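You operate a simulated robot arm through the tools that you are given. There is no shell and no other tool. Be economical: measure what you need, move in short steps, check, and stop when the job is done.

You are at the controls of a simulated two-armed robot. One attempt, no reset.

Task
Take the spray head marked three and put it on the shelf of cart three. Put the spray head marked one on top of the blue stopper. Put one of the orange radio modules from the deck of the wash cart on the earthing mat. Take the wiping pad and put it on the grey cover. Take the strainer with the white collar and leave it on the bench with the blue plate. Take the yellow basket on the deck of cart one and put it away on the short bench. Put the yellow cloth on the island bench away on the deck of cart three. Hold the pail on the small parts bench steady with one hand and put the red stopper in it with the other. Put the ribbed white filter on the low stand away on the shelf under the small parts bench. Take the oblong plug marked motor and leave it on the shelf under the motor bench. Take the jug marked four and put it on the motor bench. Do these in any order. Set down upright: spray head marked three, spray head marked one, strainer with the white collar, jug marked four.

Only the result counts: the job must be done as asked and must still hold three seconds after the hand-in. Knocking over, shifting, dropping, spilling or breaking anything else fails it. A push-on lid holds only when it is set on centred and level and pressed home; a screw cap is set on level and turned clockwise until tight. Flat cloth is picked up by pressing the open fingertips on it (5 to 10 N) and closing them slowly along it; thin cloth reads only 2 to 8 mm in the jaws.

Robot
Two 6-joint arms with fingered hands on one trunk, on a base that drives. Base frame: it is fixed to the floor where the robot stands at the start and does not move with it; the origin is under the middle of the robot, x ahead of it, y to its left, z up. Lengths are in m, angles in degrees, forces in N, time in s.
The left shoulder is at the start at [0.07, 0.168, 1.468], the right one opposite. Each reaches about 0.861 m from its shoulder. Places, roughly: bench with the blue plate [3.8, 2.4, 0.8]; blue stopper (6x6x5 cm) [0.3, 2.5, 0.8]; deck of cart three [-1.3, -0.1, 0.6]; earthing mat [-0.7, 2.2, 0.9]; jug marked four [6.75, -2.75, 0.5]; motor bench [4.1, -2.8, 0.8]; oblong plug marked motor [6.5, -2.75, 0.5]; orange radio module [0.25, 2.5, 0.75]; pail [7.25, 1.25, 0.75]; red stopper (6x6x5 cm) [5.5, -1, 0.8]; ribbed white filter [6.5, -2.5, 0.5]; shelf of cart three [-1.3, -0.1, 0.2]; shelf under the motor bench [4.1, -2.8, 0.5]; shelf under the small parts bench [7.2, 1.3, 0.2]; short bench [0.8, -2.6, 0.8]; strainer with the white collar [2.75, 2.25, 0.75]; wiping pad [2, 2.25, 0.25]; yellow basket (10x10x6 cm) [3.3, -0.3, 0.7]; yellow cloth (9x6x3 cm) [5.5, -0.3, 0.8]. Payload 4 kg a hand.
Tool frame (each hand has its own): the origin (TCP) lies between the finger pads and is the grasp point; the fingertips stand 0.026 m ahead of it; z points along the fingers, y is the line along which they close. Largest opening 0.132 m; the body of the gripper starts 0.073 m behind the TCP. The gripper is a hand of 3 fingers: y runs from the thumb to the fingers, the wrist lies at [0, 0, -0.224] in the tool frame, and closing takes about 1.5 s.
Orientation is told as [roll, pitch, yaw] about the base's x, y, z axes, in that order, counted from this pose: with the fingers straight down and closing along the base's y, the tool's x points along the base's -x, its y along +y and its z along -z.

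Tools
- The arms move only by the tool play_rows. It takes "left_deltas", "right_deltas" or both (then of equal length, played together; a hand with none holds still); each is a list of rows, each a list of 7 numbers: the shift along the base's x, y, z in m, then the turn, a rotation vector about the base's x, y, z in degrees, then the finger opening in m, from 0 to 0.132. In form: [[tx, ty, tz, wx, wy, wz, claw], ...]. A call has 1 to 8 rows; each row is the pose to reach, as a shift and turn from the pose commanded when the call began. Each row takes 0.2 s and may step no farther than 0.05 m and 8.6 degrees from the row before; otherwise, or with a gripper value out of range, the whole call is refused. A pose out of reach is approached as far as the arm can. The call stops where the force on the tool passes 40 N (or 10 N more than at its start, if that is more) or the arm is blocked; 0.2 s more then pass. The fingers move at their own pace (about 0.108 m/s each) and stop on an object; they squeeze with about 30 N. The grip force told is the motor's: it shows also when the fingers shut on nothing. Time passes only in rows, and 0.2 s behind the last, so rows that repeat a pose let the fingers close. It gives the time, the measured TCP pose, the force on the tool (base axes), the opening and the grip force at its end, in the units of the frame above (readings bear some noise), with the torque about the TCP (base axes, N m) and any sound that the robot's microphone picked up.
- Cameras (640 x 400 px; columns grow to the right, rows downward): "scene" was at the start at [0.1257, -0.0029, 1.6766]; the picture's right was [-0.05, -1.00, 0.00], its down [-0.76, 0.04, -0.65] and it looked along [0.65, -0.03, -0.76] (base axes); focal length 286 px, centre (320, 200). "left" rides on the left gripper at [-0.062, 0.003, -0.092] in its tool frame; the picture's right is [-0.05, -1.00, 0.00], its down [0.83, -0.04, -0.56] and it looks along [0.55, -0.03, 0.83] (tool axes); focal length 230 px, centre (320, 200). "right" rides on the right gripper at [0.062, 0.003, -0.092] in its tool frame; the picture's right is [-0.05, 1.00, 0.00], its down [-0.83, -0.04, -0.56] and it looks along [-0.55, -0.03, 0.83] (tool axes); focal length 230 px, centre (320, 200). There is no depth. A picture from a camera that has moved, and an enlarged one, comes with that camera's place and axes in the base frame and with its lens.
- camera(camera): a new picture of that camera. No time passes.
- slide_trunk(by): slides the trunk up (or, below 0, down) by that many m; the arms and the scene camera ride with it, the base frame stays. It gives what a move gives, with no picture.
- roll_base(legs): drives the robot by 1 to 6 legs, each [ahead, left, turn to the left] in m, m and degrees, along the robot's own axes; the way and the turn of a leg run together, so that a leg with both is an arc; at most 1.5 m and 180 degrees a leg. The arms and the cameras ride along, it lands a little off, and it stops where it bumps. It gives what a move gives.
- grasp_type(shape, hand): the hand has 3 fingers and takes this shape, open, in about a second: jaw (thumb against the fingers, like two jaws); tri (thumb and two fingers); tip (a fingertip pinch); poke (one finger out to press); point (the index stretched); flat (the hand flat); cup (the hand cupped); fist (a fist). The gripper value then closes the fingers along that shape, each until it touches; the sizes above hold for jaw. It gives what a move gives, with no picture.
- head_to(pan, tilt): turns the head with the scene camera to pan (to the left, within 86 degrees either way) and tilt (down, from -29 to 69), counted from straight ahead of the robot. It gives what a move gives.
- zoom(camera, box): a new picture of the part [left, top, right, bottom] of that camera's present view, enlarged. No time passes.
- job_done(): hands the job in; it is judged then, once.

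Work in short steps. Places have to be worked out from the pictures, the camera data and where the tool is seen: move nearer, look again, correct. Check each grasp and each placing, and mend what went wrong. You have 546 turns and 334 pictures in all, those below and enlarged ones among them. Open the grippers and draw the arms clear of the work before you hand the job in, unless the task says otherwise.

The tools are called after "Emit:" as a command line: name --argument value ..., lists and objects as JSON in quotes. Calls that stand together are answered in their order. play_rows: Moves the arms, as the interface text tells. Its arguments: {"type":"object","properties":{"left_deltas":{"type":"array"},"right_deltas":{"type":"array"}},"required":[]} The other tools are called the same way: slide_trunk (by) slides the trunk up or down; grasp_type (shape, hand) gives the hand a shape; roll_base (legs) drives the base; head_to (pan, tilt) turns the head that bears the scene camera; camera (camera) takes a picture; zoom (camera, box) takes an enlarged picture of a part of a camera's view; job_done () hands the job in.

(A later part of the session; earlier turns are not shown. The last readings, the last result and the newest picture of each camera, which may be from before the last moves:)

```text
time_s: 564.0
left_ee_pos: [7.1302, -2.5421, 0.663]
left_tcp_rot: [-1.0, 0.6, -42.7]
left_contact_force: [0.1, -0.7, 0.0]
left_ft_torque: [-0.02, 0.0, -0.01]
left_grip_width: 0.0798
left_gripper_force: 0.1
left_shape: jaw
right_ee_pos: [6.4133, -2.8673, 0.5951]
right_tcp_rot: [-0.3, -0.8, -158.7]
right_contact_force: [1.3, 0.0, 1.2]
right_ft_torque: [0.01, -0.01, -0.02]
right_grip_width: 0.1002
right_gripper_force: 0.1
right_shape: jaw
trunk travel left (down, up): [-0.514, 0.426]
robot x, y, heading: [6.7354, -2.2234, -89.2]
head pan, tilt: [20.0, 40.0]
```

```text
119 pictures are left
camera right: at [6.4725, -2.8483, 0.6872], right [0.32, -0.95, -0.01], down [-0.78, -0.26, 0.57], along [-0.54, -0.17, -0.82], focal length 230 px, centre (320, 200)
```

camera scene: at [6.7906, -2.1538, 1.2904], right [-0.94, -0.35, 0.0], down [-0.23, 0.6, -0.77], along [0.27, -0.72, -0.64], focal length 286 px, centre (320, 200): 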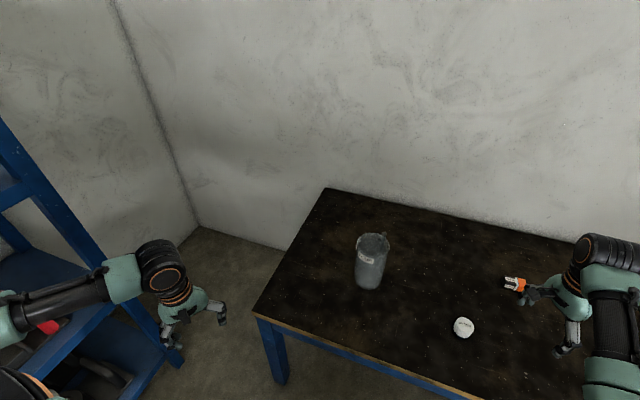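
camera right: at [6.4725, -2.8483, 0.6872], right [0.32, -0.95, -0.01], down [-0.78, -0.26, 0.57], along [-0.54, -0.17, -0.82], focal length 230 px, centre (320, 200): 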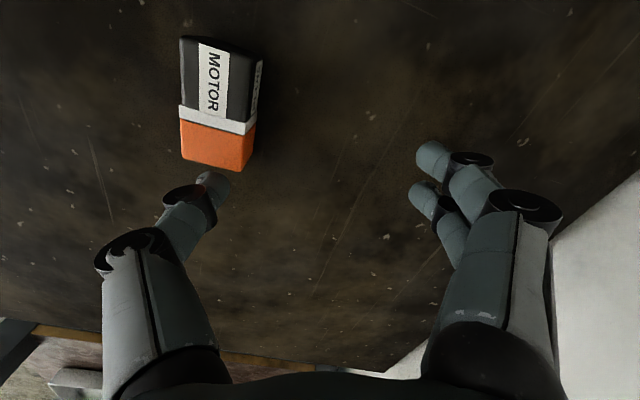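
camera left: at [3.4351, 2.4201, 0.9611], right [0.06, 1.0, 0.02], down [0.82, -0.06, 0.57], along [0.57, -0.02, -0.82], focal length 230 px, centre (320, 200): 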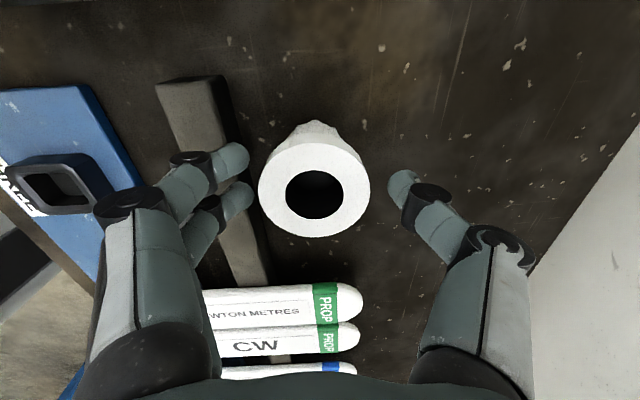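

The plug is at (6.415,-2.79). Shift back 7.7 cm and lower around it.

Emit:
play_rows --right_deltas '[[0, 0.04, 0, 0, 0, 0, 0.09], [0.002, 0.077, 0, 0, 0, 0, 0.09], [0.002, 0.077, -0.03, 0, 0, 0, 0.09], [0.002, 0.077, -0.055, 0, 0, 0, 0.09]]'

Emit:
camera --camera "right"

```text
time_s: 564.9
left_ee_pos: [7.1303, -2.5421, 0.6622]
left_tcp_rot: [-1.0, 0.7, -42.7]
left_contact_force: [0.3, -0.9, 0.5]
left_ft_torque: [0.03, 0.02, 0.0]
left_grip_width: 0.0797
left_gripper_force: 0.0
left_shape: jaw
right_ee_pos: [6.4162, -2.7969, 0.5758]
right_tcp_rot: [0.8, -1.0, -158.4]
right_contact_force: [5.6, 4.5, 19.6]
right_ft_torque: [0.28, -0.26, 0.02]
right_grip_width: 0.0882
right_gripper_force: 0.0
right_shape: jaw
trunk travel left (down, up): [-0.514, 0.426]
robot x, y, heading: [6.7393, -2.2263, -89.3]
head pan, tilt: [20.0, 40.0]
stopped in row 4 (right hand): the force on the tool passed its limit (the readings are from after the stop); the commanded pose is now the measured one
```

```text
118 pictures are left
camera right: at [6.4753, -2.7763, 0.6671], right [0.32, -0.95, 0.02], down [-0.78, -0.25, 0.57], along [-0.54, -0.19, -0.82], focal length 230 px, centre (320, 200)
```

right: 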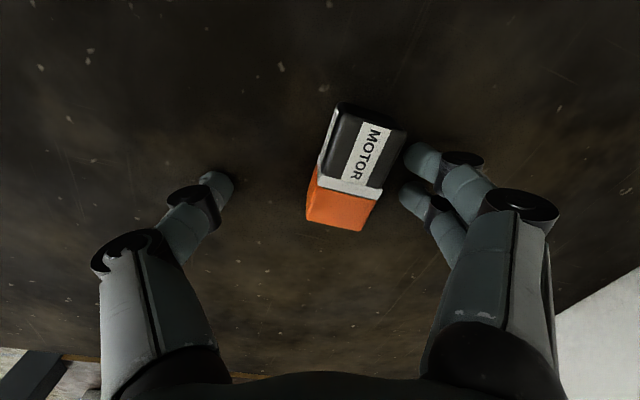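

The stand top is at z≈0.55 (fingertips touched). I raise slightly, recentre on the plug, and close.

Emit:
play_rows --right_deltas '[[0, 0, 0.03, 0, 0, 0, 0.09], [0.016, -0.01, 0.03, 0, 0, 5, 0.09], [0.016, -0.01, 0.02, 0, 0, 8, 0.09], [0.016, -0.01, 0.003, 0, 0, 8, 0.09]]'

Emit:
camera --camera "right"

```text
time_s: 565.9
left_ee_pos: [7.1308, -2.5422, 0.6639]
left_tcp_rot: [-1.0, 0.6, -42.8]
left_contact_force: [-0.3, -0.3, -0.2]
left_ft_torque: [0.01, 0.05, 0.01]
left_grip_width: 0.0798
left_gripper_force: 0.0
left_shape: jaw
right_ee_pos: [6.4317, -2.8042, 0.5764]
right_tcp_rot: [0.7, -1.2, -150.4]
right_contact_force: [-0.6, -0.3, 8.9]
right_ft_torque: [0.12, 0.02, 0.02]
right_grip_width: 0.0893
right_gripper_force: 0.2
right_shape: jaw
trunk travel left (down, up): [-0.514, 0.426]
robot x, y, heading: [6.7386, -2.2245, -89.2]
head pan, tilt: [20.0, 40.0]
```

```text
117 pictures are left
camera right: at [6.4872, -2.7766, 0.6673], right [0.45, -0.89, 0.01], down [-0.74, -0.36, 0.57], along [-0.51, -0.27, -0.82], focal length 230 px, centre (320, 200)
```

right: 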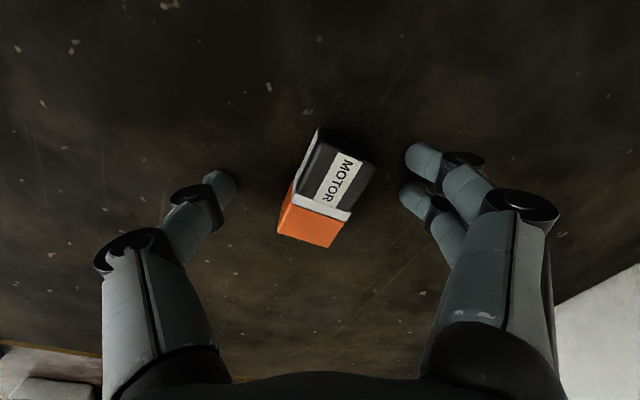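

I rotate the hand the other way (-22°) to square up, then close.

Emit:
play_rows --right_deltas '[[0, 0, 0.008, 0, 0, -8, 0.09], [0, 0, 0.008, 0, 0, -16, 0.09], [0, 0, 0.008, 0, 0, -23, 0.09], [0, 0, 0.001, 0, 0, -23, 0.07], [0, 0, 0.001, 0, 0, -23, 0.04], [0, 0, 0.001, 0, 0, -23, 0.02], [0, 0, 0.001, 0, 0, -23, 0.02], [0, 0, 0.001, 0, 0, -23, 0.02]]'

Emit:
camera --camera "right"

```text
time_s: 567.7
left_ee_pos: [7.1301, -2.5415, 0.6631]
left_tcp_rot: [-1.1, 0.6, -42.7]
left_contact_force: [-0.7, -0.1, 0.2]
left_ft_torque: [0.01, 0.0, -0.05]
left_grip_width: 0.0796
left_gripper_force: 0.0
left_shape: jaw
right_ee_pos: [6.4309, -2.8043, 0.5783]
right_tcp_rot: [0.6, -1.2, -173.6]
right_contact_force: [0.2, 3.5, 9.1]
right_ft_torque: [0.05, 0.09, -0.05]
right_grip_width: 0.0292
right_gripper_force: 30.1
right_shape: jaw
trunk travel left (down, up): [-0.514, 0.426]
robot x, y, heading: [6.7372, -2.2248, -89.4]
head pan, tilt: [20.0, 40.0]
```

```text
116 pictures are left
camera right: at [6.4934, -2.8014, 0.6688], right [0.06, -1.0, 0.01], down [-0.82, -0.04, 0.57], along [-0.57, -0.04, -0.82], focal length 230 px, centre (320, 200)
```

right: 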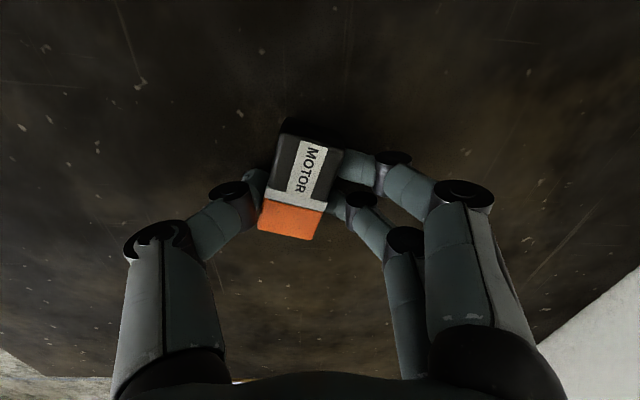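

Plug gripped. Lift it, then reposition for the jug with the left hand.

Emit:
play_rows --right_deltas '[[0, 0.01, 0.03, 0, 0, 0, 0.02], [0, 0.03, 0.07, 0, 0, 0, 0.02], [0, 0.05, 0.11, 0, 0, 0, 0.02], [0, 0.07, 0.15, 0, 0, 0, 0.02]]' --left_deltas '[[0, 0, 0.03, 0, 0, -8, 0.11], [0, 0, 0.05, 0, 0, -16, 0.11], [0, 0, 0.07, 0, 0, -24, 0.12], [0, 0, 0.07, 0, 0, -32, 0.125]]'

Emit:
roll_base --legs '[[-0.2, 0, 0], [0, -0.21, 0]]'

Emit:
play_rows --left_deltas '[[-0.01, -0.035, 0, 0, 0, -8, 0.125], [-0.02, -0.07, 0, 0, 0, -16, 0.125], [-0.03, -0.105, 0, 0, 0, -24, 0.125], [-0.04, -0.14, 0, 0, 0, -32, 0.125], [-0.06, -0.175, 0, 0, 0, -40, 0.125], [-0.08, -0.21, 0, 0, 0, -46, 0.125], [-0.09, -0.24, 0, 0, 0, -46, 0.125]]'

Emit:
camera --camera "left"

Emit:
camera --camera "scene"

```text
time_s: 568.7
left_ee_pos: [7.0809, -2.5559, 0.7258]
left_tcp_rot: [-1.1, 0.5, -73.9]
left_contact_force: [0.2, -0.9, 0.1]
left_ft_torque: [0.1, -0.02, -0.01]
left_grip_width: 0.1248
left_gripper_force: 0.0
left_shape: jaw
left hand out of reach, approached as far as the arm can: row 1, 2, 3, 4
right_ee_pos: [6.4157, -2.7524, 0.6827]
right_tcp_rot: [0.5, -0.8, -173.6]
right_contact_force: [-0.8, 0.1, -0.1]
right_ft_torque: [0.0, -0.04, -0.01]
right_grip_width: 0.0269
right_gripper_force: 30.2
right_shape: jaw
right hand out of reach, approached as far as the arm can: row 4
trunk travel left (down, up): [-0.514, 0.426]
robot x, y, heading: [6.7353, -2.2286, -89.3]
head pan, tilt: [20.0, 40.0]
```

```text
time_s: 571.5
left_ee_pos: [6.8736, -2.3589, 0.726]
left_tcp_rot: [-0.8, 0.4, -73.6]
left_contact_force: [0.0, 0.1, -0.3]
left_ft_torque: [-0.01, -0.04, 0.0]
left_grip_width: 0.125
left_gripper_force: 0.0
left_shape: jaw
right_ee_pos: [6.2104, -2.561, 0.6853]
right_tcp_rot: [0.6, -0.9, -173.0]
right_contact_force: [0.6, 0.3, -1.5]
right_ft_torque: [-0.01, -0.01, 0.01]
right_grip_width: 0.0267
right_gripper_force: 30.3
right_shape: jaw
trunk travel left (down, up): [-0.514, 0.426]
robot x, y, heading: [6.5253, -2.0305, -88.9]
head pan, tilt: [20.0, 40.0]
```

```text
time_s: 573.1
left_ee_pos: [6.9112, -2.4815, 0.7496]
left_tcp_rot: [-1.0, 0.3, -119.7]
left_contact_force: [0.1, -0.5, 0.4]
left_ft_torque: [0.02, -0.02, -0.02]
left_grip_width: 0.1247
left_gripper_force: 0.1
left_shape: jaw
left hand out of reach, approached as far as the arm can: row 2, 3, 4, 5, 6, 7
right_ee_pos: [6.2098, -2.5607, 0.6856]
right_tcp_rot: [0.7, -1.0, -172.9]
right_contact_force: [-0.3, -0.3, -0.1]
right_ft_torque: [0.02, 0.0, 0.01]
right_grip_width: 0.0267
right_gripper_force: 30.0
right_shape: jaw
trunk travel left (down, up): [-0.514, 0.426]
robot x, y, heading: [6.5291, -2.0288, -88.7]
head pan, tilt: [20.0, 40.0]
```

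```text
115 pictures are left
camera left: at [6.8871, -2.536, 0.8427], right [-0.89, 0.45, 0.02], down [0.38, 0.74, 0.56], along [0.24, 0.51, -0.83], focal length 230 px, centre (320, 200)
```

left: 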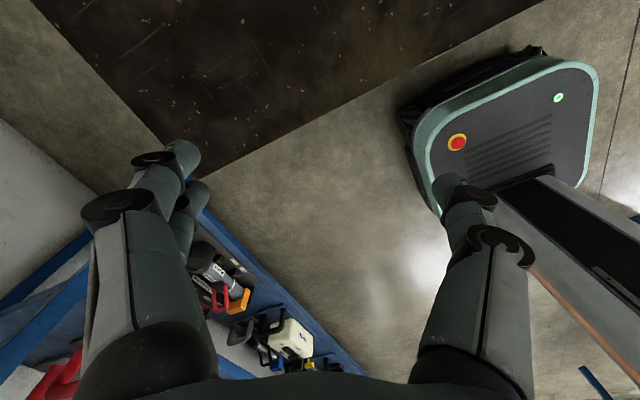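

```text
114 pictures are left
camera scene: at [6.5562, -2.1599, 1.2904], right [-0.93, -0.36, 0.0], down [-0.23, 0.6, -0.77], along [0.28, -0.71, -0.64], focal length 286 px, centre (320, 200)
```

scene: 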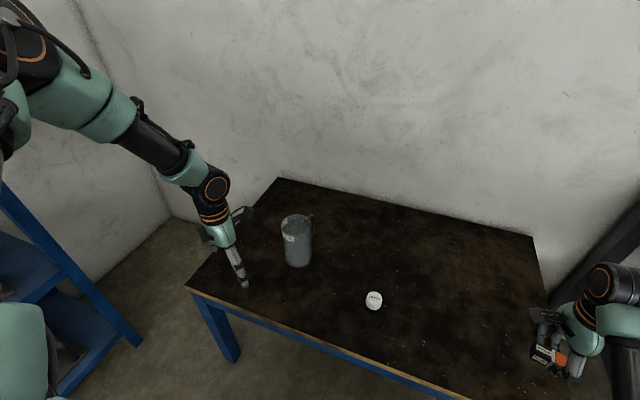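

Left hand too close to shoulder height; I raise the trunk 15 cm and bring the hand down and over the jug at (6.83,-2.668).

Emit:
slide_trunk --by 0.15

Emit:
play_rows --left_deltas '[[0, -0.02, -0.04, 0, 0, 0, 0.125], [-0.01, -0.05, -0.07, 0, 0, 0, 0.125], [-0.03, -0.09, -0.09, 0, 0, 0, 0.125], [-0.05, -0.13, -0.1, 0, 0, 0, 0.125], [-0.07, -0.165, -0.11, 0, 0, 0, 0.125], [-0.081, -0.187, -0.12, 0, 0, 0, 0.125]]'

Emit:
camera --camera "left"

Emit:
camera --camera "scene"

```text
time_s: 574.8
left_ee_pos: [6.9119, -2.481, 0.8994]
left_tcp_rot: [-0.9, 0.2, -119.6]
left_contact_force: [-0.2, 0.8, -0.1]
left_ft_torque: [-0.01, 0.03, 0.0]
left_grip_width: 0.1251
left_gripper_force: 0.0
left_shape: jaw
right_ee_pos: [6.2096, -2.5617, 0.8341]
right_tcp_rot: [0.7, -1.1, -172.9]
right_contact_force: [-0.5, 0.3, -0.3]
right_ft_torque: [-0.02, 0.0, -0.03]
right_grip_width: 0.0267
right_gripper_force: 29.7
right_shape: jaw
trunk travel left (down, up): [-0.664, 0.276]
robot x, y, heading: [6.5271, -2.0337, -88.8]
head pan, tilt: [20.0, 40.0]
```

```text
time_s: 576.2
left_ee_pos: [6.9589, -2.512, 0.8439]
left_tcp_rot: [-0.8, 0.2, -119.5]
left_contact_force: [0.4, 0.1, -0.1]
left_ft_torque: [0.02, -0.02, -0.01]
left_grip_width: 0.1247
left_gripper_force: 0.1
left_shape: jaw
left hand out of reach, approached as far as the arm can: row 1, 2, 3, 4, 5, 6
right_ee_pos: [6.2092, -2.5604, 0.8345]
right_tcp_rot: [0.6, -1.0, -173.1]
right_contact_force: [0.2, 0.3, 0.1]
right_ft_torque: [0.03, 0.01, 0.03]
right_grip_width: 0.0268
right_gripper_force: 30.7
right_shape: jaw
trunk travel left (down, up): [-0.664, 0.276]
robot x, y, heading: [6.5281, -2.0312, -88.5]
head pan, tilt: [20.0, 40.0]
```

```text
113 pictures are left
camera left: at [6.9348, -2.5675, 0.9372], right [-0.89, 0.45, 0.02], down [0.38, 0.74, 0.56], along [0.24, 0.51, -0.83], focal length 230 px, centre (320, 200)
```

left: 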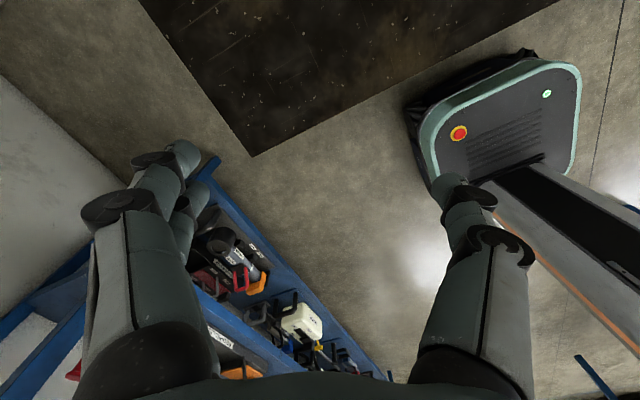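

```text
112 pictures are left
camera scene: at [6.5563, -2.1603, 1.4404], right [-0.93, -0.36, 0.0], down [-0.23, 0.6, -0.77], along [0.28, -0.71, -0.64], focal length 286 px, centre (320, 200)
```

scene: 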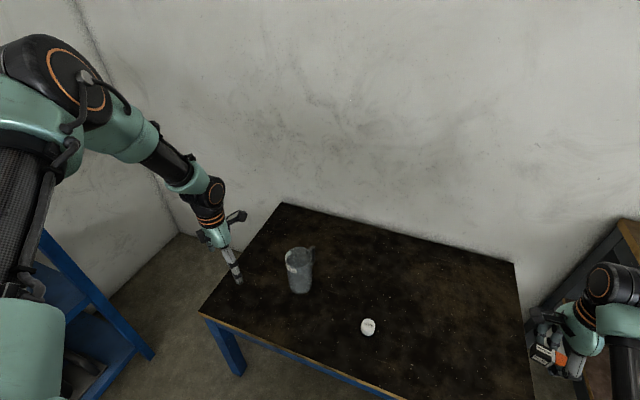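

The left wrist seems flipped again. I try undoing: rotate the yaw back and bring the hand lower/outboard.

Emit:
play_rows --left_deltas '[[0.0, 0.02, -0.02, 0, 0, 8, 0.1], [0.0, 0.04, -0.04, 0, 0, 16, 0.1], [0.0, 0.06, -0.06, 0, 0, 24, 0.1], [0.0, 0.08, -0.08, 0, 0, 32, 0.1], [0.0, 0.1, -0.09, 0, 0, 40, 0.1], [0.0, 0.12, -0.1, 0, 0, 48, 0.1], [0.0, 0.14, -0.1, 0, 0, 56, 0.1], [0.0, 0.16, -0.1, 0, 0, 64, 0.1]]'

Emit:
camera --camera "scene"

```text
time_s: 578.0
left_ee_pos: [6.973, -2.329, 0.746]
left_tcp_rot: [-1.2, 0.4, -55.6]
left_contact_force: [0.9, 0.4, -0.3]
left_ft_torque: [-0.01, 0.02, 0.02]
left_grip_width: 0.1002
left_gripper_force: 0.0
left_shape: jaw
left hand out of reach, approached as far as the arm can: row 5, 6, 8
right_ee_pos: [6.2104, -2.5585, 0.8366]
right_tcp_rot: [0.8, -1.2, -172.9]
right_contact_force: [0.0, 0.6, -0.1]
right_ft_torque: [-0.04, 0.0, -0.01]
right_grip_width: 0.0269
right_gripper_force: 30.5
right_shape: jaw
trunk travel left (down, up): [-0.664, 0.276]
robot x, y, heading: [6.5272, -2.033, -88.6]
head pan, tilt: [20.0, 40.0]
```

```text
111 pictures are left
camera scene: at [6.5579, -2.157, 1.4407], right [-0.93, -0.36, 0.0], down [-0.23, 0.6, -0.77], along [0.28, -0.72, -0.64], focal length 286 px, centre (320, 200)
```

scene: 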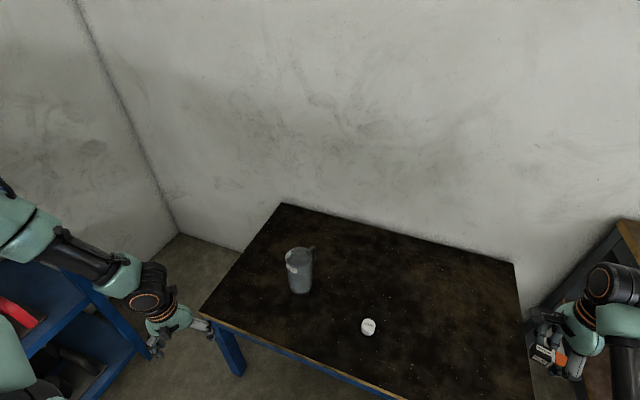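

Emit:
play_rows --left_deltas '[[-0.01, -0.035, 0.01, 0, 0, 6, 0.12], [-0.02, -0.07, 0.02, 0, 0, 12, 0.12], [-0.035, -0.105, 0.02, 0, 0, 18, 0.12], [-0.05, -0.14, 0.02, 0, 0, 24, 0.12], [-0.065, -0.175, 0.02, 0, 0, 30, 0.12], [-0.08, -0.21, 0.02, 0, 0, 36, 0.125], [-0.1, -0.24, 0.02, 0, 0, 42, 0.125], [-0.115, -0.27, 0.02, 0, 0, 48, 0.125]]'

Emit:
camera --camera "left"

```text
time_s: 579.8
left_ee_pos: [6.9584, -2.4958, 0.7918]
left_tcp_rot: [-1.0, 0.5, -7.5]
left_contact_force: [-1.4, -0.8, 0.9]
left_ft_torque: [0.0, -0.05, -0.02]
left_grip_width: 0.1249
left_gripper_force: 0.1
left_shape: jaw
left hand out of reach, approached as far as the arm can: row 1, 2, 4, 5, 6, 7, 8
right_ee_pos: [6.2105, -2.5609, 0.8346]
right_tcp_rot: [0.6, -1.0, -173.0]
right_contact_force: [-0.1, 0.0, 0.2]
right_ft_torque: [-0.01, 0.01, 0.01]
right_grip_width: 0.0268
right_gripper_force: 30.2
right_shape: jaw
trunk travel left (down, up): [-0.664, 0.276]
robot x, y, heading: [6.527, -2.032, -88.7]
head pan, tilt: [20.0, 40.0]
```

```text
110 pictures are left
camera left: at [7.0236, -2.4984, 0.8843], right [-0.08, -1.0, 0.02], down [-0.82, 0.07, 0.56], along [-0.56, 0.03, -0.83], focal length 230 px, centre (320, 200)
```

left: 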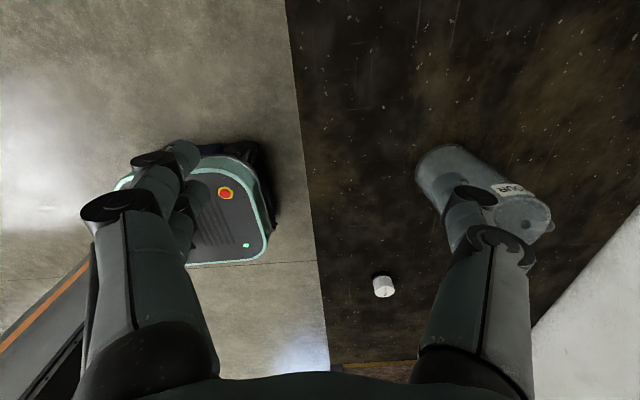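

The left arm is flipped as before. I back away and run the same recovery: yaw to neutral, hand up and tilted back, then pitch down while moving inward.

Emit:
roll_base --legs '[[-0.45, 0, -1]]'

Emit:
play_rows --left_deltas '[[0, 0, 0, 0, 0, -8.5, 0.1], [0, 0, 0, 0, 0, -17, 0.1], [0, 0, 0, 0, 0, -25.5, 0.1], [0, 0, 0, 0, 0, -34, 0.1], [0, 0, 0, 0, 0, -42.5, 0.1], [0, 0, 0, 0, 0, -51, 0.1], [0, 0, 0, 0, 0, -59.5, 0.1], [0, 0, 0, 0, 0, -68, 0.1]]'

Emit:
play_rows --left_deltas '[[0, -0.02, 0.04, -8, 0, -2, 0.1], [0, -0.04, 0.08, -16, 0, -4, 0.1], [0, -0.06, 0.12, -24, 0, -6, 0.1], [0, -0.08, 0.16, -32, 0, -8, 0.1], [0, -0.1, 0.2, -40, 0, -10, 0.1], [0, -0.12, 0.24, -48, 0, -12, 0.1], [0, -0.14, 0.28, -56, 0, -13, 0.1], [0, -0.16, 0.32, -64, 0, -13, 0.1]]'

Emit:
play_rows --left_deltas '[[0, 0, 0.03, -8, 0, 0, 0.1], [0, 0, 0.06, -16, 0, 0, 0.1], [0, 0, 0.09, -24, 0, 0, 0.1], [0, 0, 0.12, -32, 0, 0, 0.1], [0, 0, 0.15, -40, 0, 0, 0.1], [0, 0, 0.18, -48, 0, 0, 0.1], [0, 0, 0.21, -54, 0, 0, 0.1]]'

```text
time_s: 582.5
left_ee_pos: [6.9436, -2.0573, 0.792]
left_tcp_rot: [-1.0, 0.4, -9.1]
left_contact_force: [-0.9, 0.1, -0.2]
left_ft_torque: [0.02, -0.02, 0.02]
left_grip_width: 0.1251
left_gripper_force: 0.2
left_shape: jaw
right_ee_pos: [6.1926, -2.102, 0.8337]
right_tcp_rot: [0.6, -1.1, -174.5]
right_contact_force: [-0.3, 1.6, -0.8]
right_ft_torque: [0.03, -0.02, -0.01]
right_grip_width: 0.0268
right_gripper_force: 30.0
right_shape: jaw
trunk travel left (down, up): [-0.664, 0.276]
robot x, y, heading: [6.5291, -1.5873, -90.1]
head pan, tilt: [20.0, 40.0]
```

```text
time_s: 584.4
left_ee_pos: [6.9419, -2.0556, 0.7931]
left_tcp_rot: [-1.0, 0.3, -77.2]
left_contact_force: [0.5, 0.4, 0.1]
left_ft_torque: [0.01, -0.01, 0.0]
left_grip_width: 0.1003
left_gripper_force: 0.1
left_shape: jaw
right_ee_pos: [6.1919, -2.1022, 0.8349]
right_tcp_rot: [0.6, -0.9, -174.5]
right_contact_force: [1.0, 0.0, -0.5]
right_ft_torque: [0.02, 0.02, 0.02]
right_grip_width: 0.0267
right_gripper_force: 29.9
right_shape: jaw
trunk travel left (down, up): [-0.664, 0.276]
robot x, y, heading: [6.5212, -1.582, -90.2]
head pan, tilt: [20.0, 40.0]
```

```text
time_s: 586.1
left_ee_pos: [6.9519, -2.203, 1.1181]
left_tcp_rot: [-12.4, -62.9, -84.6]
left_contact_force: [0.2, 0.4, 0.8]
left_ft_torque: [-0.01, 0.0, -0.01]
left_grip_width: 0.1002
left_gripper_force: 0.1
left_shape: jaw
left hand out of reach, approached as far as the arm can: row 8
right_ee_pos: [6.1922, -2.1013, 0.8348]
right_tcp_rot: [0.7, -0.9, -174.7]
right_contact_force: [-0.1, -0.5, -0.7]
right_ft_torque: [-0.02, 0.0, -0.01]
right_grip_width: 0.0266
right_gripper_force: 29.8
right_shape: jaw
trunk travel left (down, up): [-0.664, 0.276]
robot x, y, heading: [6.5215, -1.5835, -90.0]
head pan, tilt: [20.0, 40.0]
```

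```text
time_s: 587.8
left_ee_pos: [6.9513, -2.2063, 1.3316]
left_tcp_rot: [176.9, -62.9, 84.9]
left_contact_force: [0.1, 0.4, -0.3]
left_ft_torque: [-0.01, 0.01, -0.01]
left_grip_width: 0.1002
left_gripper_force: 0.0
left_shape: jaw
left hand out of reach, approached as far as the arm can: row 3, 4, 5, 6, 7
right_ee_pos: [6.1921, -2.1024, 0.8348]
right_tcp_rot: [0.6, -1.0, -174.4]
right_contact_force: [0.0, 0.2, -0.8]
right_ft_torque: [0.0, -0.01, 0.0]
right_grip_width: 0.0269
right_gripper_force: 30.1
right_shape: jaw
trunk travel left (down, up): [-0.664, 0.276]
robot x, y, heading: [6.5194, -1.5822, -89.9]
head pan, tilt: [20.0, 40.0]
```

Emit:
play_rows --left_deltas '[[-0.02, 0, 0, 8.2, 0, 0, 0.1], [-0.04, 0, 0, 16.4, 0, 0, 0.1], [-0.06, 0, 0, 24.6, 0, 0, 0.1], [-0.08, 0, 0, 32.8, 0, 0, 0.1], [-0.1, 0, 0, 41, 0, 0, 0.1], [-0.12, 0, 0, 49, 0, 0, 0.1]]'

Emit:
play_rows --left_deltas '[[0, 0, -0.05, 0, 0, 0, 0.1], [0, 0, -0.1, 0, 0, 0, 0.1], [0, 0, -0.15, 0, 0, 0, 0.1], [0, 0, -0.2, 0, 0, 0, 0.1], [0, 0, -0.25, 0, 0, 0, 0.1], [0, 0, -0.3, 0, 0, 0, 0.1], [0, 0, -0.35, 0, 0, 0, 0.1], [0, 0, -0.4, 0, 0, 0, 0.1]]'

Emit:
play_rows --left_deltas '[[0, 0.01, -0.01, 8.3, 0, 0, 0.1], [0, 0.02, -0.02, 16.6, 0, 0, 0.1], [0, 0.03, -0.04, 25, 0, 0, 0.1], [0, 0.04, -0.06, 33, 0, 0, 0.1], [0, 0.05, -0.07, 41, 0, 0, 0.1], [0, 0.06, -0.08, 49, 0, 0, 0.1], [0, 0.06, -0.08, 57, 0, 0, 0.1], [0, 0.06, -0.08, 65, 0, 0, 0.1]]'

```text
time_s: 589.1
left_ee_pos: [6.8279, -2.2073, 1.3314]
left_tcp_rot: [-12.7, -67.7, -84.3]
left_contact_force: [-0.4, -0.7, -0.5]
left_ft_torque: [0.03, 0.0, 0.03]
left_grip_width: 0.1003
left_gripper_force: 0.1
left_shape: jaw
right_ee_pos: [6.1905, -2.1028, 0.8345]
right_tcp_rot: [0.5, -0.8, -174.5]
right_contact_force: [-1.0, 0.4, -1.4]
right_ft_torque: [-0.03, -0.02, -0.02]
right_grip_width: 0.0269
right_gripper_force: 30.1
right_shape: jaw
trunk travel left (down, up): [-0.664, 0.276]
robot x, y, heading: [6.5206, -1.5829, -90.2]
head pan, tilt: [20.0, 40.0]
```

```text
time_s: 591.0
left_ee_pos: [6.8319, -2.2074, 0.9293]
left_tcp_rot: [-13.2, -67.8, -83.9]
left_contact_force: [1.0, 0.2, -0.8]
left_ft_torque: [0.0, -0.04, 0.03]
left_grip_width: 0.1002
left_gripper_force: 0.0
left_shape: jaw
right_ee_pos: [6.1924, -2.1026, 0.8351]
right_tcp_rot: [0.7, -1.0, -174.5]
right_contact_force: [0.2, -0.5, -1.1]
right_ft_torque: [-0.01, 0.0, 0.02]
right_grip_width: 0.0266
right_gripper_force: 29.8
right_shape: jaw
trunk travel left (down, up): [-0.664, 0.276]
robot x, y, heading: [6.5262, -1.5828, -90.1]
head pan, tilt: [20.0, 40.0]
```

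```text
time_s: 592.8
left_ee_pos: [6.8293, -2.1474, 0.8497]
left_tcp_rot: [-7.7, -2.7, -87.7]
left_contact_force: [-0.2, -0.3, 0.1]
left_ft_torque: [0.0, -0.01, -0.01]
left_grip_width: 0.1001
left_gripper_force: 0.1
left_shape: jaw
right_ee_pos: [6.1922, -2.1025, 0.8349]
right_tcp_rot: [0.6, -1.0, -174.5]
right_contact_force: [-0.3, -0.6, -1.0]
right_ft_torque: [-0.01, -0.02, 0.01]
right_grip_width: 0.0267
right_gripper_force: 30.7
right_shape: jaw
trunk travel left (down, up): [-0.664, 0.276]
robot x, y, heading: [6.5225, -1.5816, -90.2]
head pan, tilt: [20.0, 40.0]
```

Recovered with no flags. I level the hand, lower a bit, and yaw it +80° for the jug.

Emit:
play_rows --left_deltas '[[0, 0, -0.04, 1.5, -4, 0, 0.12], [0, 0, -0.08, 3, -7.6, 0, 0.125]]'

Emit:
play_rows --left_deltas '[[0, 0, 0, 0, 0, 8.5, 0.125], [0, 0, 0, 0, 0, 17, 0.125], [0, 0, 0, 0, 0, 25.5, 0.125], [0, 0, 0, 0, 0, 34, 0.125], [0, 0, 0, 0, 0, 42.5, 0.125], [0, 0, 0, 0, 0, 51, 0.125], [0, 0, 0, 0, 0, 59.5, 0.125], [0, 0, 0, 0, 0, 68, 0.125]]'

Emit:
roll_base --legs '[[0.47, 0, 0]]'

Emit:
camera --camera "left"

```text
time_s: 593.4
left_ee_pos: [6.8325, -2.144, 0.7707]
left_tcp_rot: [0.1, -0.2, -87.9]
left_contact_force: [1.2, -0.3, -0.7]
left_ft_torque: [-0.01, -0.03, -0.02]
left_grip_width: 0.1248
left_gripper_force: 0.0
left_shape: jaw
right_ee_pos: [6.1923, -2.1022, 0.8346]
right_tcp_rot: [0.6, -1.1, -174.4]
right_contact_force: [0.6, 0.1, -1.4]
right_ft_torque: [-0.02, 0.01, -0.01]
right_grip_width: 0.0263
right_gripper_force: 29.8
right_shape: jaw
trunk travel left (down, up): [-0.664, 0.276]
robot x, y, heading: [6.5243, -1.5823, -90.3]
head pan, tilt: [20.0, 40.0]
```

```text
time_s: 595.1
left_ee_pos: [6.8295, -2.1459, 0.7703]
left_tcp_rot: [0.1, -0.4, -19.7]
left_contact_force: [0.1, -0.5, -0.3]
left_ft_torque: [-0.01, 0.02, -0.02]
left_grip_width: 0.1248
left_gripper_force: 0.0
left_shape: jaw
right_ee_pos: [6.1916, -2.1028, 0.8355]
right_tcp_rot: [0.5, -1.0, -174.5]
right_contact_force: [-0.2, -0.8, -0.8]
right_ft_torque: [0.03, 0.0, -0.01]
right_grip_width: 0.0265
right_gripper_force: 29.1
right_shape: jaw
trunk travel left (down, up): [-0.664, 0.276]
robot x, y, heading: [6.5213, -1.5767, -90.1]
head pan, tilt: [20.0, 40.0]
```

```text
time_s: 598.0
left_ee_pos: [6.8215, -2.6323, 0.7715]
left_tcp_rot: [0.0, -0.2, -20.3]
left_contact_force: [0.4, -0.7, -0.5]
left_ft_torque: [0.03, -0.04, 0.01]
left_grip_width: 0.125
left_gripper_force: 0.1
left_shape: jaw
right_ee_pos: [6.1835, -2.5828, 0.8358]
right_tcp_rot: [0.6, -1.1, -175.1]
right_contact_force: [0.0, 0.3, 0.4]
right_ft_torque: [0.01, 0.01, 0.0]
right_grip_width: 0.0266
right_gripper_force: 30.1
right_shape: jaw
trunk travel left (down, up): [-0.664, 0.276]
robot x, y, heading: [6.5223, -2.0647, -90.3]
head pan, tilt: [20.0, 40.0]
```

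```text
109 pictures are left
camera left: at [6.8821, -2.6492, 0.8641], right [-0.3, -0.95, 0.0], down [-0.8, 0.25, 0.55], along [-0.53, 0.16, -0.83], focal length 230 px, centre (320, 200)
```

left: 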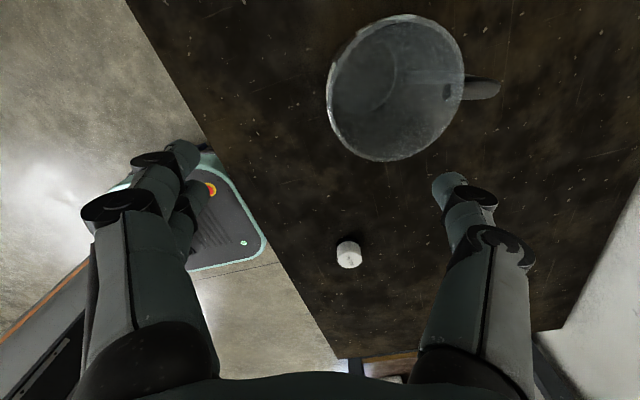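

The handle points toward the wall, so I rotate the hand back to close across x, then align over the rim centre (6.846,-2.69), rim z≈0.70.

Emit:
play_rows --left_deltas '[[0, 0, 0, 0, 0, -8.5, 0.128], [0, 0, 0, 0, 0, -17, 0.128], [0, 0, 0, 0, 0, -25.5, 0.128], [0, 0, 0, 0, 0, -34, 0.128], [0, 0, 0, 0, 0, -42.5, 0.128], [0, 0, 0, 0, 0, -51, 0.128], [0, 0, 0, 0, 0, -59.5, 0.128], [0, 0, 0, 0, 0, -68, 0.128]]'

Emit:
roll_base --legs '[[0.055, 0.025, 0]]'

Emit:
camera --camera "left"

```text
time_s: 599.8
left_ee_pos: [6.8217, -2.6312, 0.7709]
left_tcp_rot: [0.1, -0.2, -88.5]
left_contact_force: [0.0, -0.8, 0.6]
left_ft_torque: [-0.07, 0.01, 0.0]
left_grip_width: 0.128
left_gripper_force: 0.0
left_shape: jaw
right_ee_pos: [6.185, -2.5828, 0.835]
right_tcp_rot: [0.6, -1.0, -175.1]
right_contact_force: [0.0, -1.2, -0.7]
right_ft_torque: [0.02, 0.01, 0.02]
right_grip_width: 0.0267
right_gripper_force: 29.6
right_shape: jaw
trunk travel left (down, up): [-0.664, 0.276]
robot x, y, heading: [6.5175, -2.0671, -90.5]
head pan, tilt: [20.0, 40.0]
```

```text
time_s: 600.8
left_ee_pos: [6.8446, -2.6877, 0.7701]
left_tcp_rot: [0.2, -0.3, -88.4]
left_contact_force: [-0.6, -0.9, -0.2]
left_ft_torque: [-0.01, -0.01, 0.02]
left_grip_width: 0.1276
left_gripper_force: 0.1
left_shape: jaw
right_ee_pos: [6.2081, -2.6367, 0.8345]
right_tcp_rot: [0.8, -0.9, -175.1]
right_contact_force: [0.2, 0.5, 0.1]
right_ft_torque: [0.01, -0.01, -0.03]
right_grip_width: 0.0268
right_gripper_force: 30.1
right_shape: jaw
trunk travel left (down, up): [-0.664, 0.276]
robot x, y, heading: [6.5426, -2.116, -90.9]
head pan, tilt: [20.0, 40.0]
```

```text
108 pictures are left
camera left: at [6.8513, -2.7472, 0.8644], right [-1.0, -0.08, 0.0], down [-0.07, 0.83, 0.55], along [-0.04, 0.55, -0.83], focal length 230 px, centre (320, 200)
```

left: 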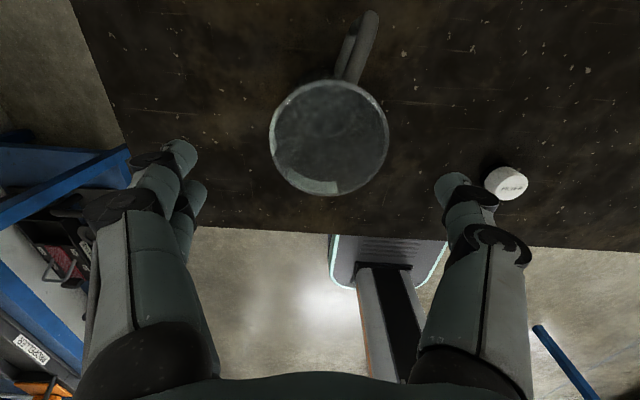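

Well centred. I lower with the trunk 8 cm and close.

Emit:
slide_trunk --by -0.08

Emit:
play_rows --left_deltas '[[-0.003, -0.006, -0.005, 0, 0, 0, 0.128], [-0.003, -0.006, -0.01, 0, 0, 0, 0.11], [-0.003, -0.006, -0.01, 0, 0, 0, 0.09], [-0.003, -0.006, -0.01, 0, 0, 0, 0.07], [-0.003, -0.006, -0.01, 0, 0, 0, 0.06]]'

Emit:
camera --camera "left"

```text
time_s: 602.0
left_ee_pos: [6.847, -2.6867, 0.6908]
left_tcp_rot: [0.0, -0.2, -88.4]
left_contact_force: [-0.8, -1.0, 0.2]
left_ft_torque: [0.02, 0.03, 0.02]
left_grip_width: 0.128
left_gripper_force: 0.1
left_shape: jaw
right_ee_pos: [6.2075, -2.6368, 0.7548]
right_tcp_rot: [0.5, -1.0, -175.1]
right_contact_force: [0.0, 0.3, 0.1]
right_ft_torque: [0.01, 0.0, -0.03]
right_grip_width: 0.0265
right_gripper_force: 30.2
right_shape: jaw
trunk travel left (down, up): [-0.584, 0.356]
robot x, y, heading: [6.5426, -2.1175, -90.8]
head pan, tilt: [20.0, 40.0]
```

```text
time_s: 603.2
left_ee_pos: [6.8415, -2.6927, 0.6792]
left_tcp_rot: [0.0, -0.3, -88.5]
left_contact_force: [-0.4, -0.4, 1.0]
left_ft_torque: [-0.01, -0.01, 0.01]
left_grip_width: 0.0742
left_gripper_force: 29.6
left_shape: jaw
right_ee_pos: [6.2084, -2.6372, 0.7552]
right_tcp_rot: [0.6, -0.9, -175.1]
right_contact_force: [-0.3, 0.1, -0.3]
right_ft_torque: [-0.02, -0.02, 0.0]
right_grip_width: 0.0266
right_gripper_force: 30.0
right_shape: jaw
trunk travel left (down, up): [-0.584, 0.356]
robot x, y, heading: [6.5409, -2.1202, -90.8]
head pan, tilt: [20.0, 40.0]
```

```text
107 pictures are left
camera left: at [6.8483, -2.7538, 0.7732], right [-1.0, -0.08, 0.0], down [-0.07, 0.83, 0.55], along [-0.04, 0.55, -0.83], focal length 230 px, centre (320, 200)
```

left: 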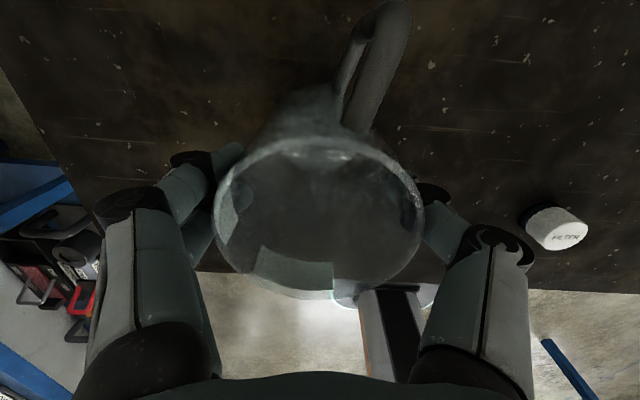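

Jug held. Raise, back out and strafe west to the motor bench.

Emit:
slide_trunk --by 0.34

Emit:
roll_base --legs '[[-0.45, 0, 1], [0, -1.2, 0], [0, -1.1, 0]]'

Emit:
head_to --pan 0 --tilt 42

Emit:
camera --camera "scene"

```text
time_s: 606.5
left_ee_pos: [6.8425, -2.6931, 1.0193]
left_tcp_rot: [0.0, -0.2, -88.4]
left_contact_force: [0.6, 0.7, -0.9]
left_ft_torque: [-0.02, 0.0, 0.0]
left_grip_width: 0.0739
left_gripper_force: 29.5
left_shape: jaw
right_ee_pos: [6.2077, -2.6373, 1.0947]
right_tcp_rot: [0.6, -0.9, -175.1]
right_contact_force: [-0.4, 0.0, -0.3]
right_ft_torque: [-0.04, 0.02, -0.04]
right_grip_width: 0.0269
right_gripper_force: 30.3
right_shape: jaw
trunk travel left (down, up): [-0.924, 0.016]
robot x, y, heading: [6.5437, -2.1213, -90.7]
head pan, tilt: [20.0, 40.0]
```

```text
time_s: 620.0
left_ee_pos: [4.5462, -2.2723, 1.0193]
left_tcp_rot: [0.1, -0.3, -89.6]
left_contact_force: [0.4, -0.1, -1.5]
left_ft_torque: [-0.01, -0.01, 0.04]
left_grip_width: 0.0737
left_gripper_force: 30.0
left_shape: jaw
right_ee_pos: [3.9129, -2.2037, 1.0951]
right_tcp_rot: [0.7, -1.0, -176.2]
right_contact_force: [0.4, -0.5, -0.7]
right_ft_torque: [0.01, 0.04, 0.01]
right_grip_width: 0.0266
right_gripper_force: 29.7
right_shape: jaw
trunk travel left (down, up): [-0.924, 0.016]
robot x, y, heading: [4.2569, -1.6899, -92.0]
head pan, tilt: [20.0, 40.0]
```

```text
time_s: 620.9
left_ee_pos: [4.5454, -2.2732, 1.0202]
left_tcp_rot: [0.2, -0.2, -89.5]
left_contact_force: [0.1, 0.7, -0.7]
left_ft_torque: [0.05, 0.02, -0.02]
left_grip_width: 0.0736
left_gripper_force: 30.4
left_shape: jaw
right_ee_pos: [3.912, -2.2032, 1.0962]
right_tcp_rot: [0.7, -1.0, -176.3]
right_contact_force: [0.6, 0.3, -0.6]
right_ft_torque: [0.01, -0.04, 0.01]
right_grip_width: 0.0268
right_gripper_force: 29.8
right_shape: jaw
trunk travel left (down, up): [-0.924, 0.016]
robot x, y, heading: [4.2562, -1.6937, -91.7]
head pan, tilt: [0.0, 42.0]
```

```text
106 pictures are left
camera scene: at [4.2506, -1.8253, 1.6975], right [-1.0, 0.03, 0.0], down [0.02, 0.67, -0.74], along [-0.02, -0.74, -0.67], focal length 286 px, centre (320, 200)
```

scene: 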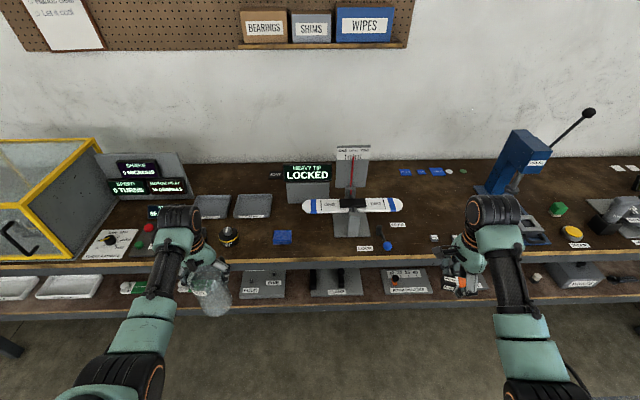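

Emit:
zoom --camera "scene" --box '[180, 170, 340, 300]'

```text
3.08 times, centred on (260, 235) of scene
camera zoom: at [4.2506, -1.8253, 1.6975], right [-1.0, 0.03, 0.0], down [0.02, 0.67, -0.74], along [-0.02, -0.74, -0.67], focal length 879 px, centre (505, 92)
```

zoom: 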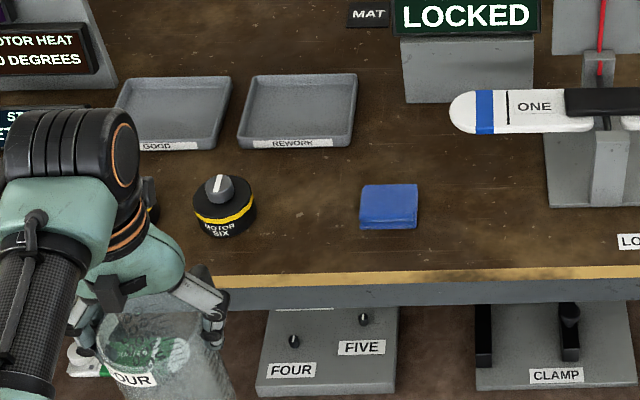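

Gap between MOTOR SIX and the blue block, at (4.493,-2.60), fits the jug. I drive in.

Emit:
roll_base --legs '[[0.327, -0.04, 1.5]]'

Emit:
camera --camera "scene"

Emit:
camera --camera "left"

```text
time_s: 623.0
left_ee_pos: [4.5172, -2.5873, 1.0205]
left_tcp_rot: [0.0, -0.3, -87.9]
left_contact_force: [-0.5, -0.4, -1.1]
left_ft_torque: [0.01, -0.03, 0.01]
left_grip_width: 0.0733
left_gripper_force: 29.7
left_shape: jaw
right_ee_pos: [3.8828, -2.5382, 1.0965]
right_tcp_rot: [0.7, -1.0, -174.5]
right_contact_force: [-0.3, -0.7, 0.1]
right_ft_torque: [0.01, 0.0, -0.02]
right_grip_width: 0.0266
right_gripper_force: 30.1
right_shape: jaw
trunk travel left (down, up): [-0.924, 0.016]
robot x, y, heading: [4.2126, -2.0206, -90.3]
head pan, tilt: [0.0, 42.0]
```

```text
104 pictures are left
camera scene: at [4.2087, -2.149, 1.6977], right [-1.0, 0.0, 0.0], down [0.0, 0.67, -0.74], along [0.0, -0.74, -0.67], focal length 286 px, centre (320, 200)
```

scene: 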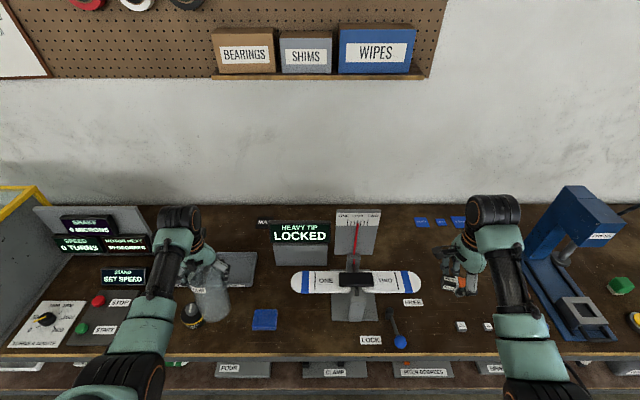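

```text
103 pictures are left
camera left: at [4.5235, -2.6482, 1.114], right [-1.0, -0.09, 0.0], down [-0.08, 0.83, 0.55], along [-0.05, 0.55, -0.83], focal length 230 px, centre (320, 200)
```

left: 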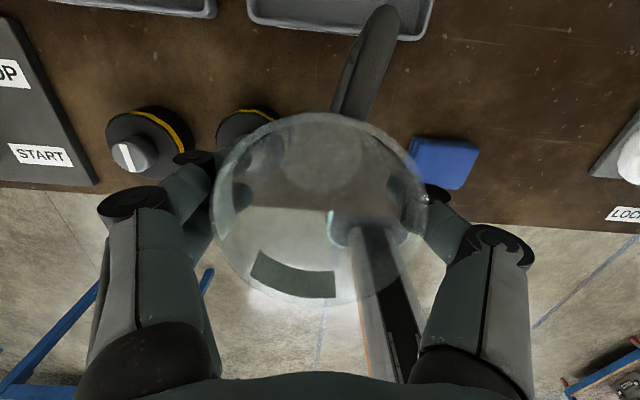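

Emit:
play_rows --left_deltas '[[-0.015, -0.005, 0, 0, 0, 0, 0.06], [-0.03, -0.01, 0, 0, 0, 0, 0.06]]'

Emit:
slide_trunk --by -0.06

Emit:
play_rows --left_deltas '[[0, 0, -0.01, 0, 0, 0, 0.06], [0, 0, -0.018, 0, 0, 0, 0.06], [0, 0, -0.024, 0, 0, 0, 0.06], [0, 0, -0.03, 0, 0, 0, 0.06]]'

Emit:
camera --camera "scene"

```text
time_s: 623.6
left_ee_pos: [4.4861, -2.599, 1.0184]
left_tcp_rot: [0.1, -0.2, -87.9]
left_contact_force: [0.7, -0.5, -0.7]
left_ft_torque: [-0.03, -0.03, 0.02]
left_grip_width: 0.0729
left_gripper_force: 29.9
left_shape: jaw
right_ee_pos: [3.8802, -2.5394, 1.0954]
right_tcp_rot: [0.6, -1.0, -174.4]
right_contact_force: [0.1, -1.1, -0.4]
right_ft_torque: [-0.01, 0.01, 0.0]
right_grip_width: 0.0268
right_gripper_force: 30.2
right_shape: jaw
trunk travel left (down, up): [-0.924, 0.016]
robot x, y, heading: [4.21, -2.0181, -90.3]
head pan, tilt: [0.0, 42.0]
```

```text
time_s: 624.6
left_ee_pos: [4.4843, -2.5955, 0.9656]
left_tcp_rot: [0.1, -0.9, -87.8]
left_contact_force: [-2.4, 8.3, 38.4]
left_ft_torque: [0.17, 0.09, 0.04]
left_grip_width: 0.0678
left_gripper_force: 30.4
left_shape: jaw
right_ee_pos: [3.8786, -2.5351, 1.0383]
right_tcp_rot: [1.0, -0.9, -174.5]
right_contact_force: [-0.8, -0.1, -0.7]
right_ft_torque: [0.01, -0.01, 0.02]
right_grip_width: 0.0269
right_gripper_force: 30.4
right_shape: jaw
trunk travel left (down, up): [-0.864, 0.076]
robot x, y, heading: [4.2109, -2.0169, -90.3]
head pan, tilt: [0.0, 42.0]
```

```text
time_s: 625.4
left_ee_pos: [4.4871, -2.6047, 0.9416]
left_tcp_rot: [0.3, -1.0, -87.7]
left_contact_force: [-0.1, 1.2, -1.6]
left_ft_torque: [-0.11, 0.02, 0.0]
left_grip_width: 0.0332
left_gripper_force: 30.0
left_shape: jaw
right_ee_pos: [3.8817, -2.5402, 1.035]
right_tcp_rot: [0.7, -1.0, -174.4]
right_contact_force: [0.0, 0.8, -0.1]
right_ft_torque: [0.01, 0.03, 0.0]
right_grip_width: 0.0267
right_gripper_force: 30.4
right_shape: jaw
trunk travel left (down, up): [-0.864, 0.076]
robot x, y, heading: [4.2127, -2.0184, -90.1]
head pan, tilt: [0.0, 42.0]
stopped in row 3 (left hand): the force on the tool passed its limit (the readings are from after the stop); the commanded pose is now the measured one
```

```text
102 pictures are left
camera scene: at [4.2083, -2.1517, 1.6367], right [-1.0, 0.0, 0.0], down [0.0, 0.67, -0.74], along [0.0, -0.74, -0.67], focal length 286 px, centre (320, 200)
```

scene: 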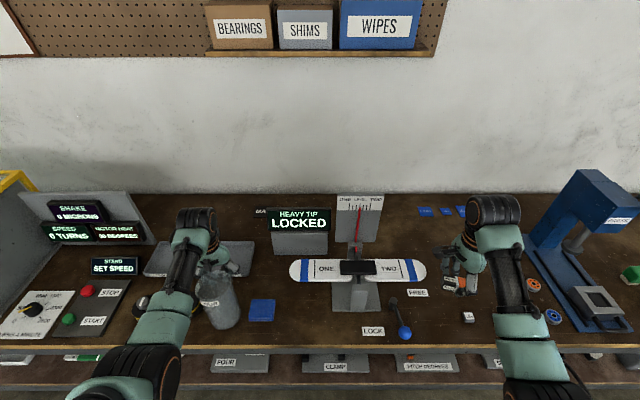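

The jug touched earlier than expected and the grip slipped. I look closely.

Emit:
camera --camera "left"

Emit:
zoom --camera "scene" --box '[120, 200, 300, 350]'

```text
101 pictures are left
camera left: at [4.4947, -2.6641, 1.0362], right [-1.0, -0.09, -0.01], down [-0.08, 0.84, 0.54], along [-0.04, 0.54, -0.84], focal length 230 px, centre (320, 200)
```

left: 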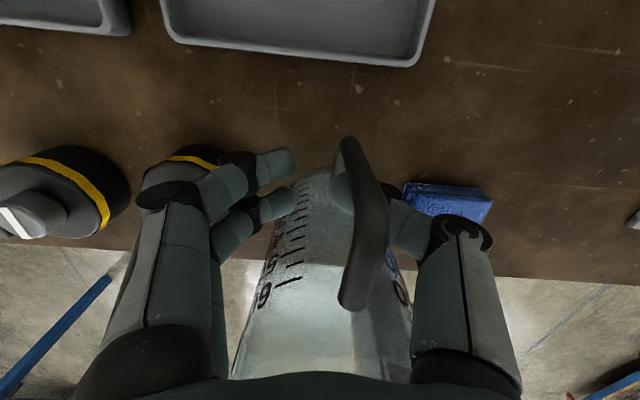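

```text
2.67 times, centred on (210, 275) of scene
camera zoom: at [4.2083, -2.1517, 1.6367], right [-1.0, 0.0, 0.0], down [0.0, 0.67, -0.74], along [0.0, -0.74, -0.67], focal length 762 px, centre (613, 0)
```

zoom: 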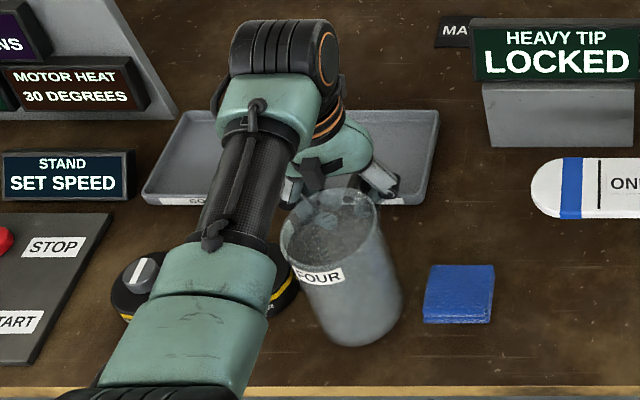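

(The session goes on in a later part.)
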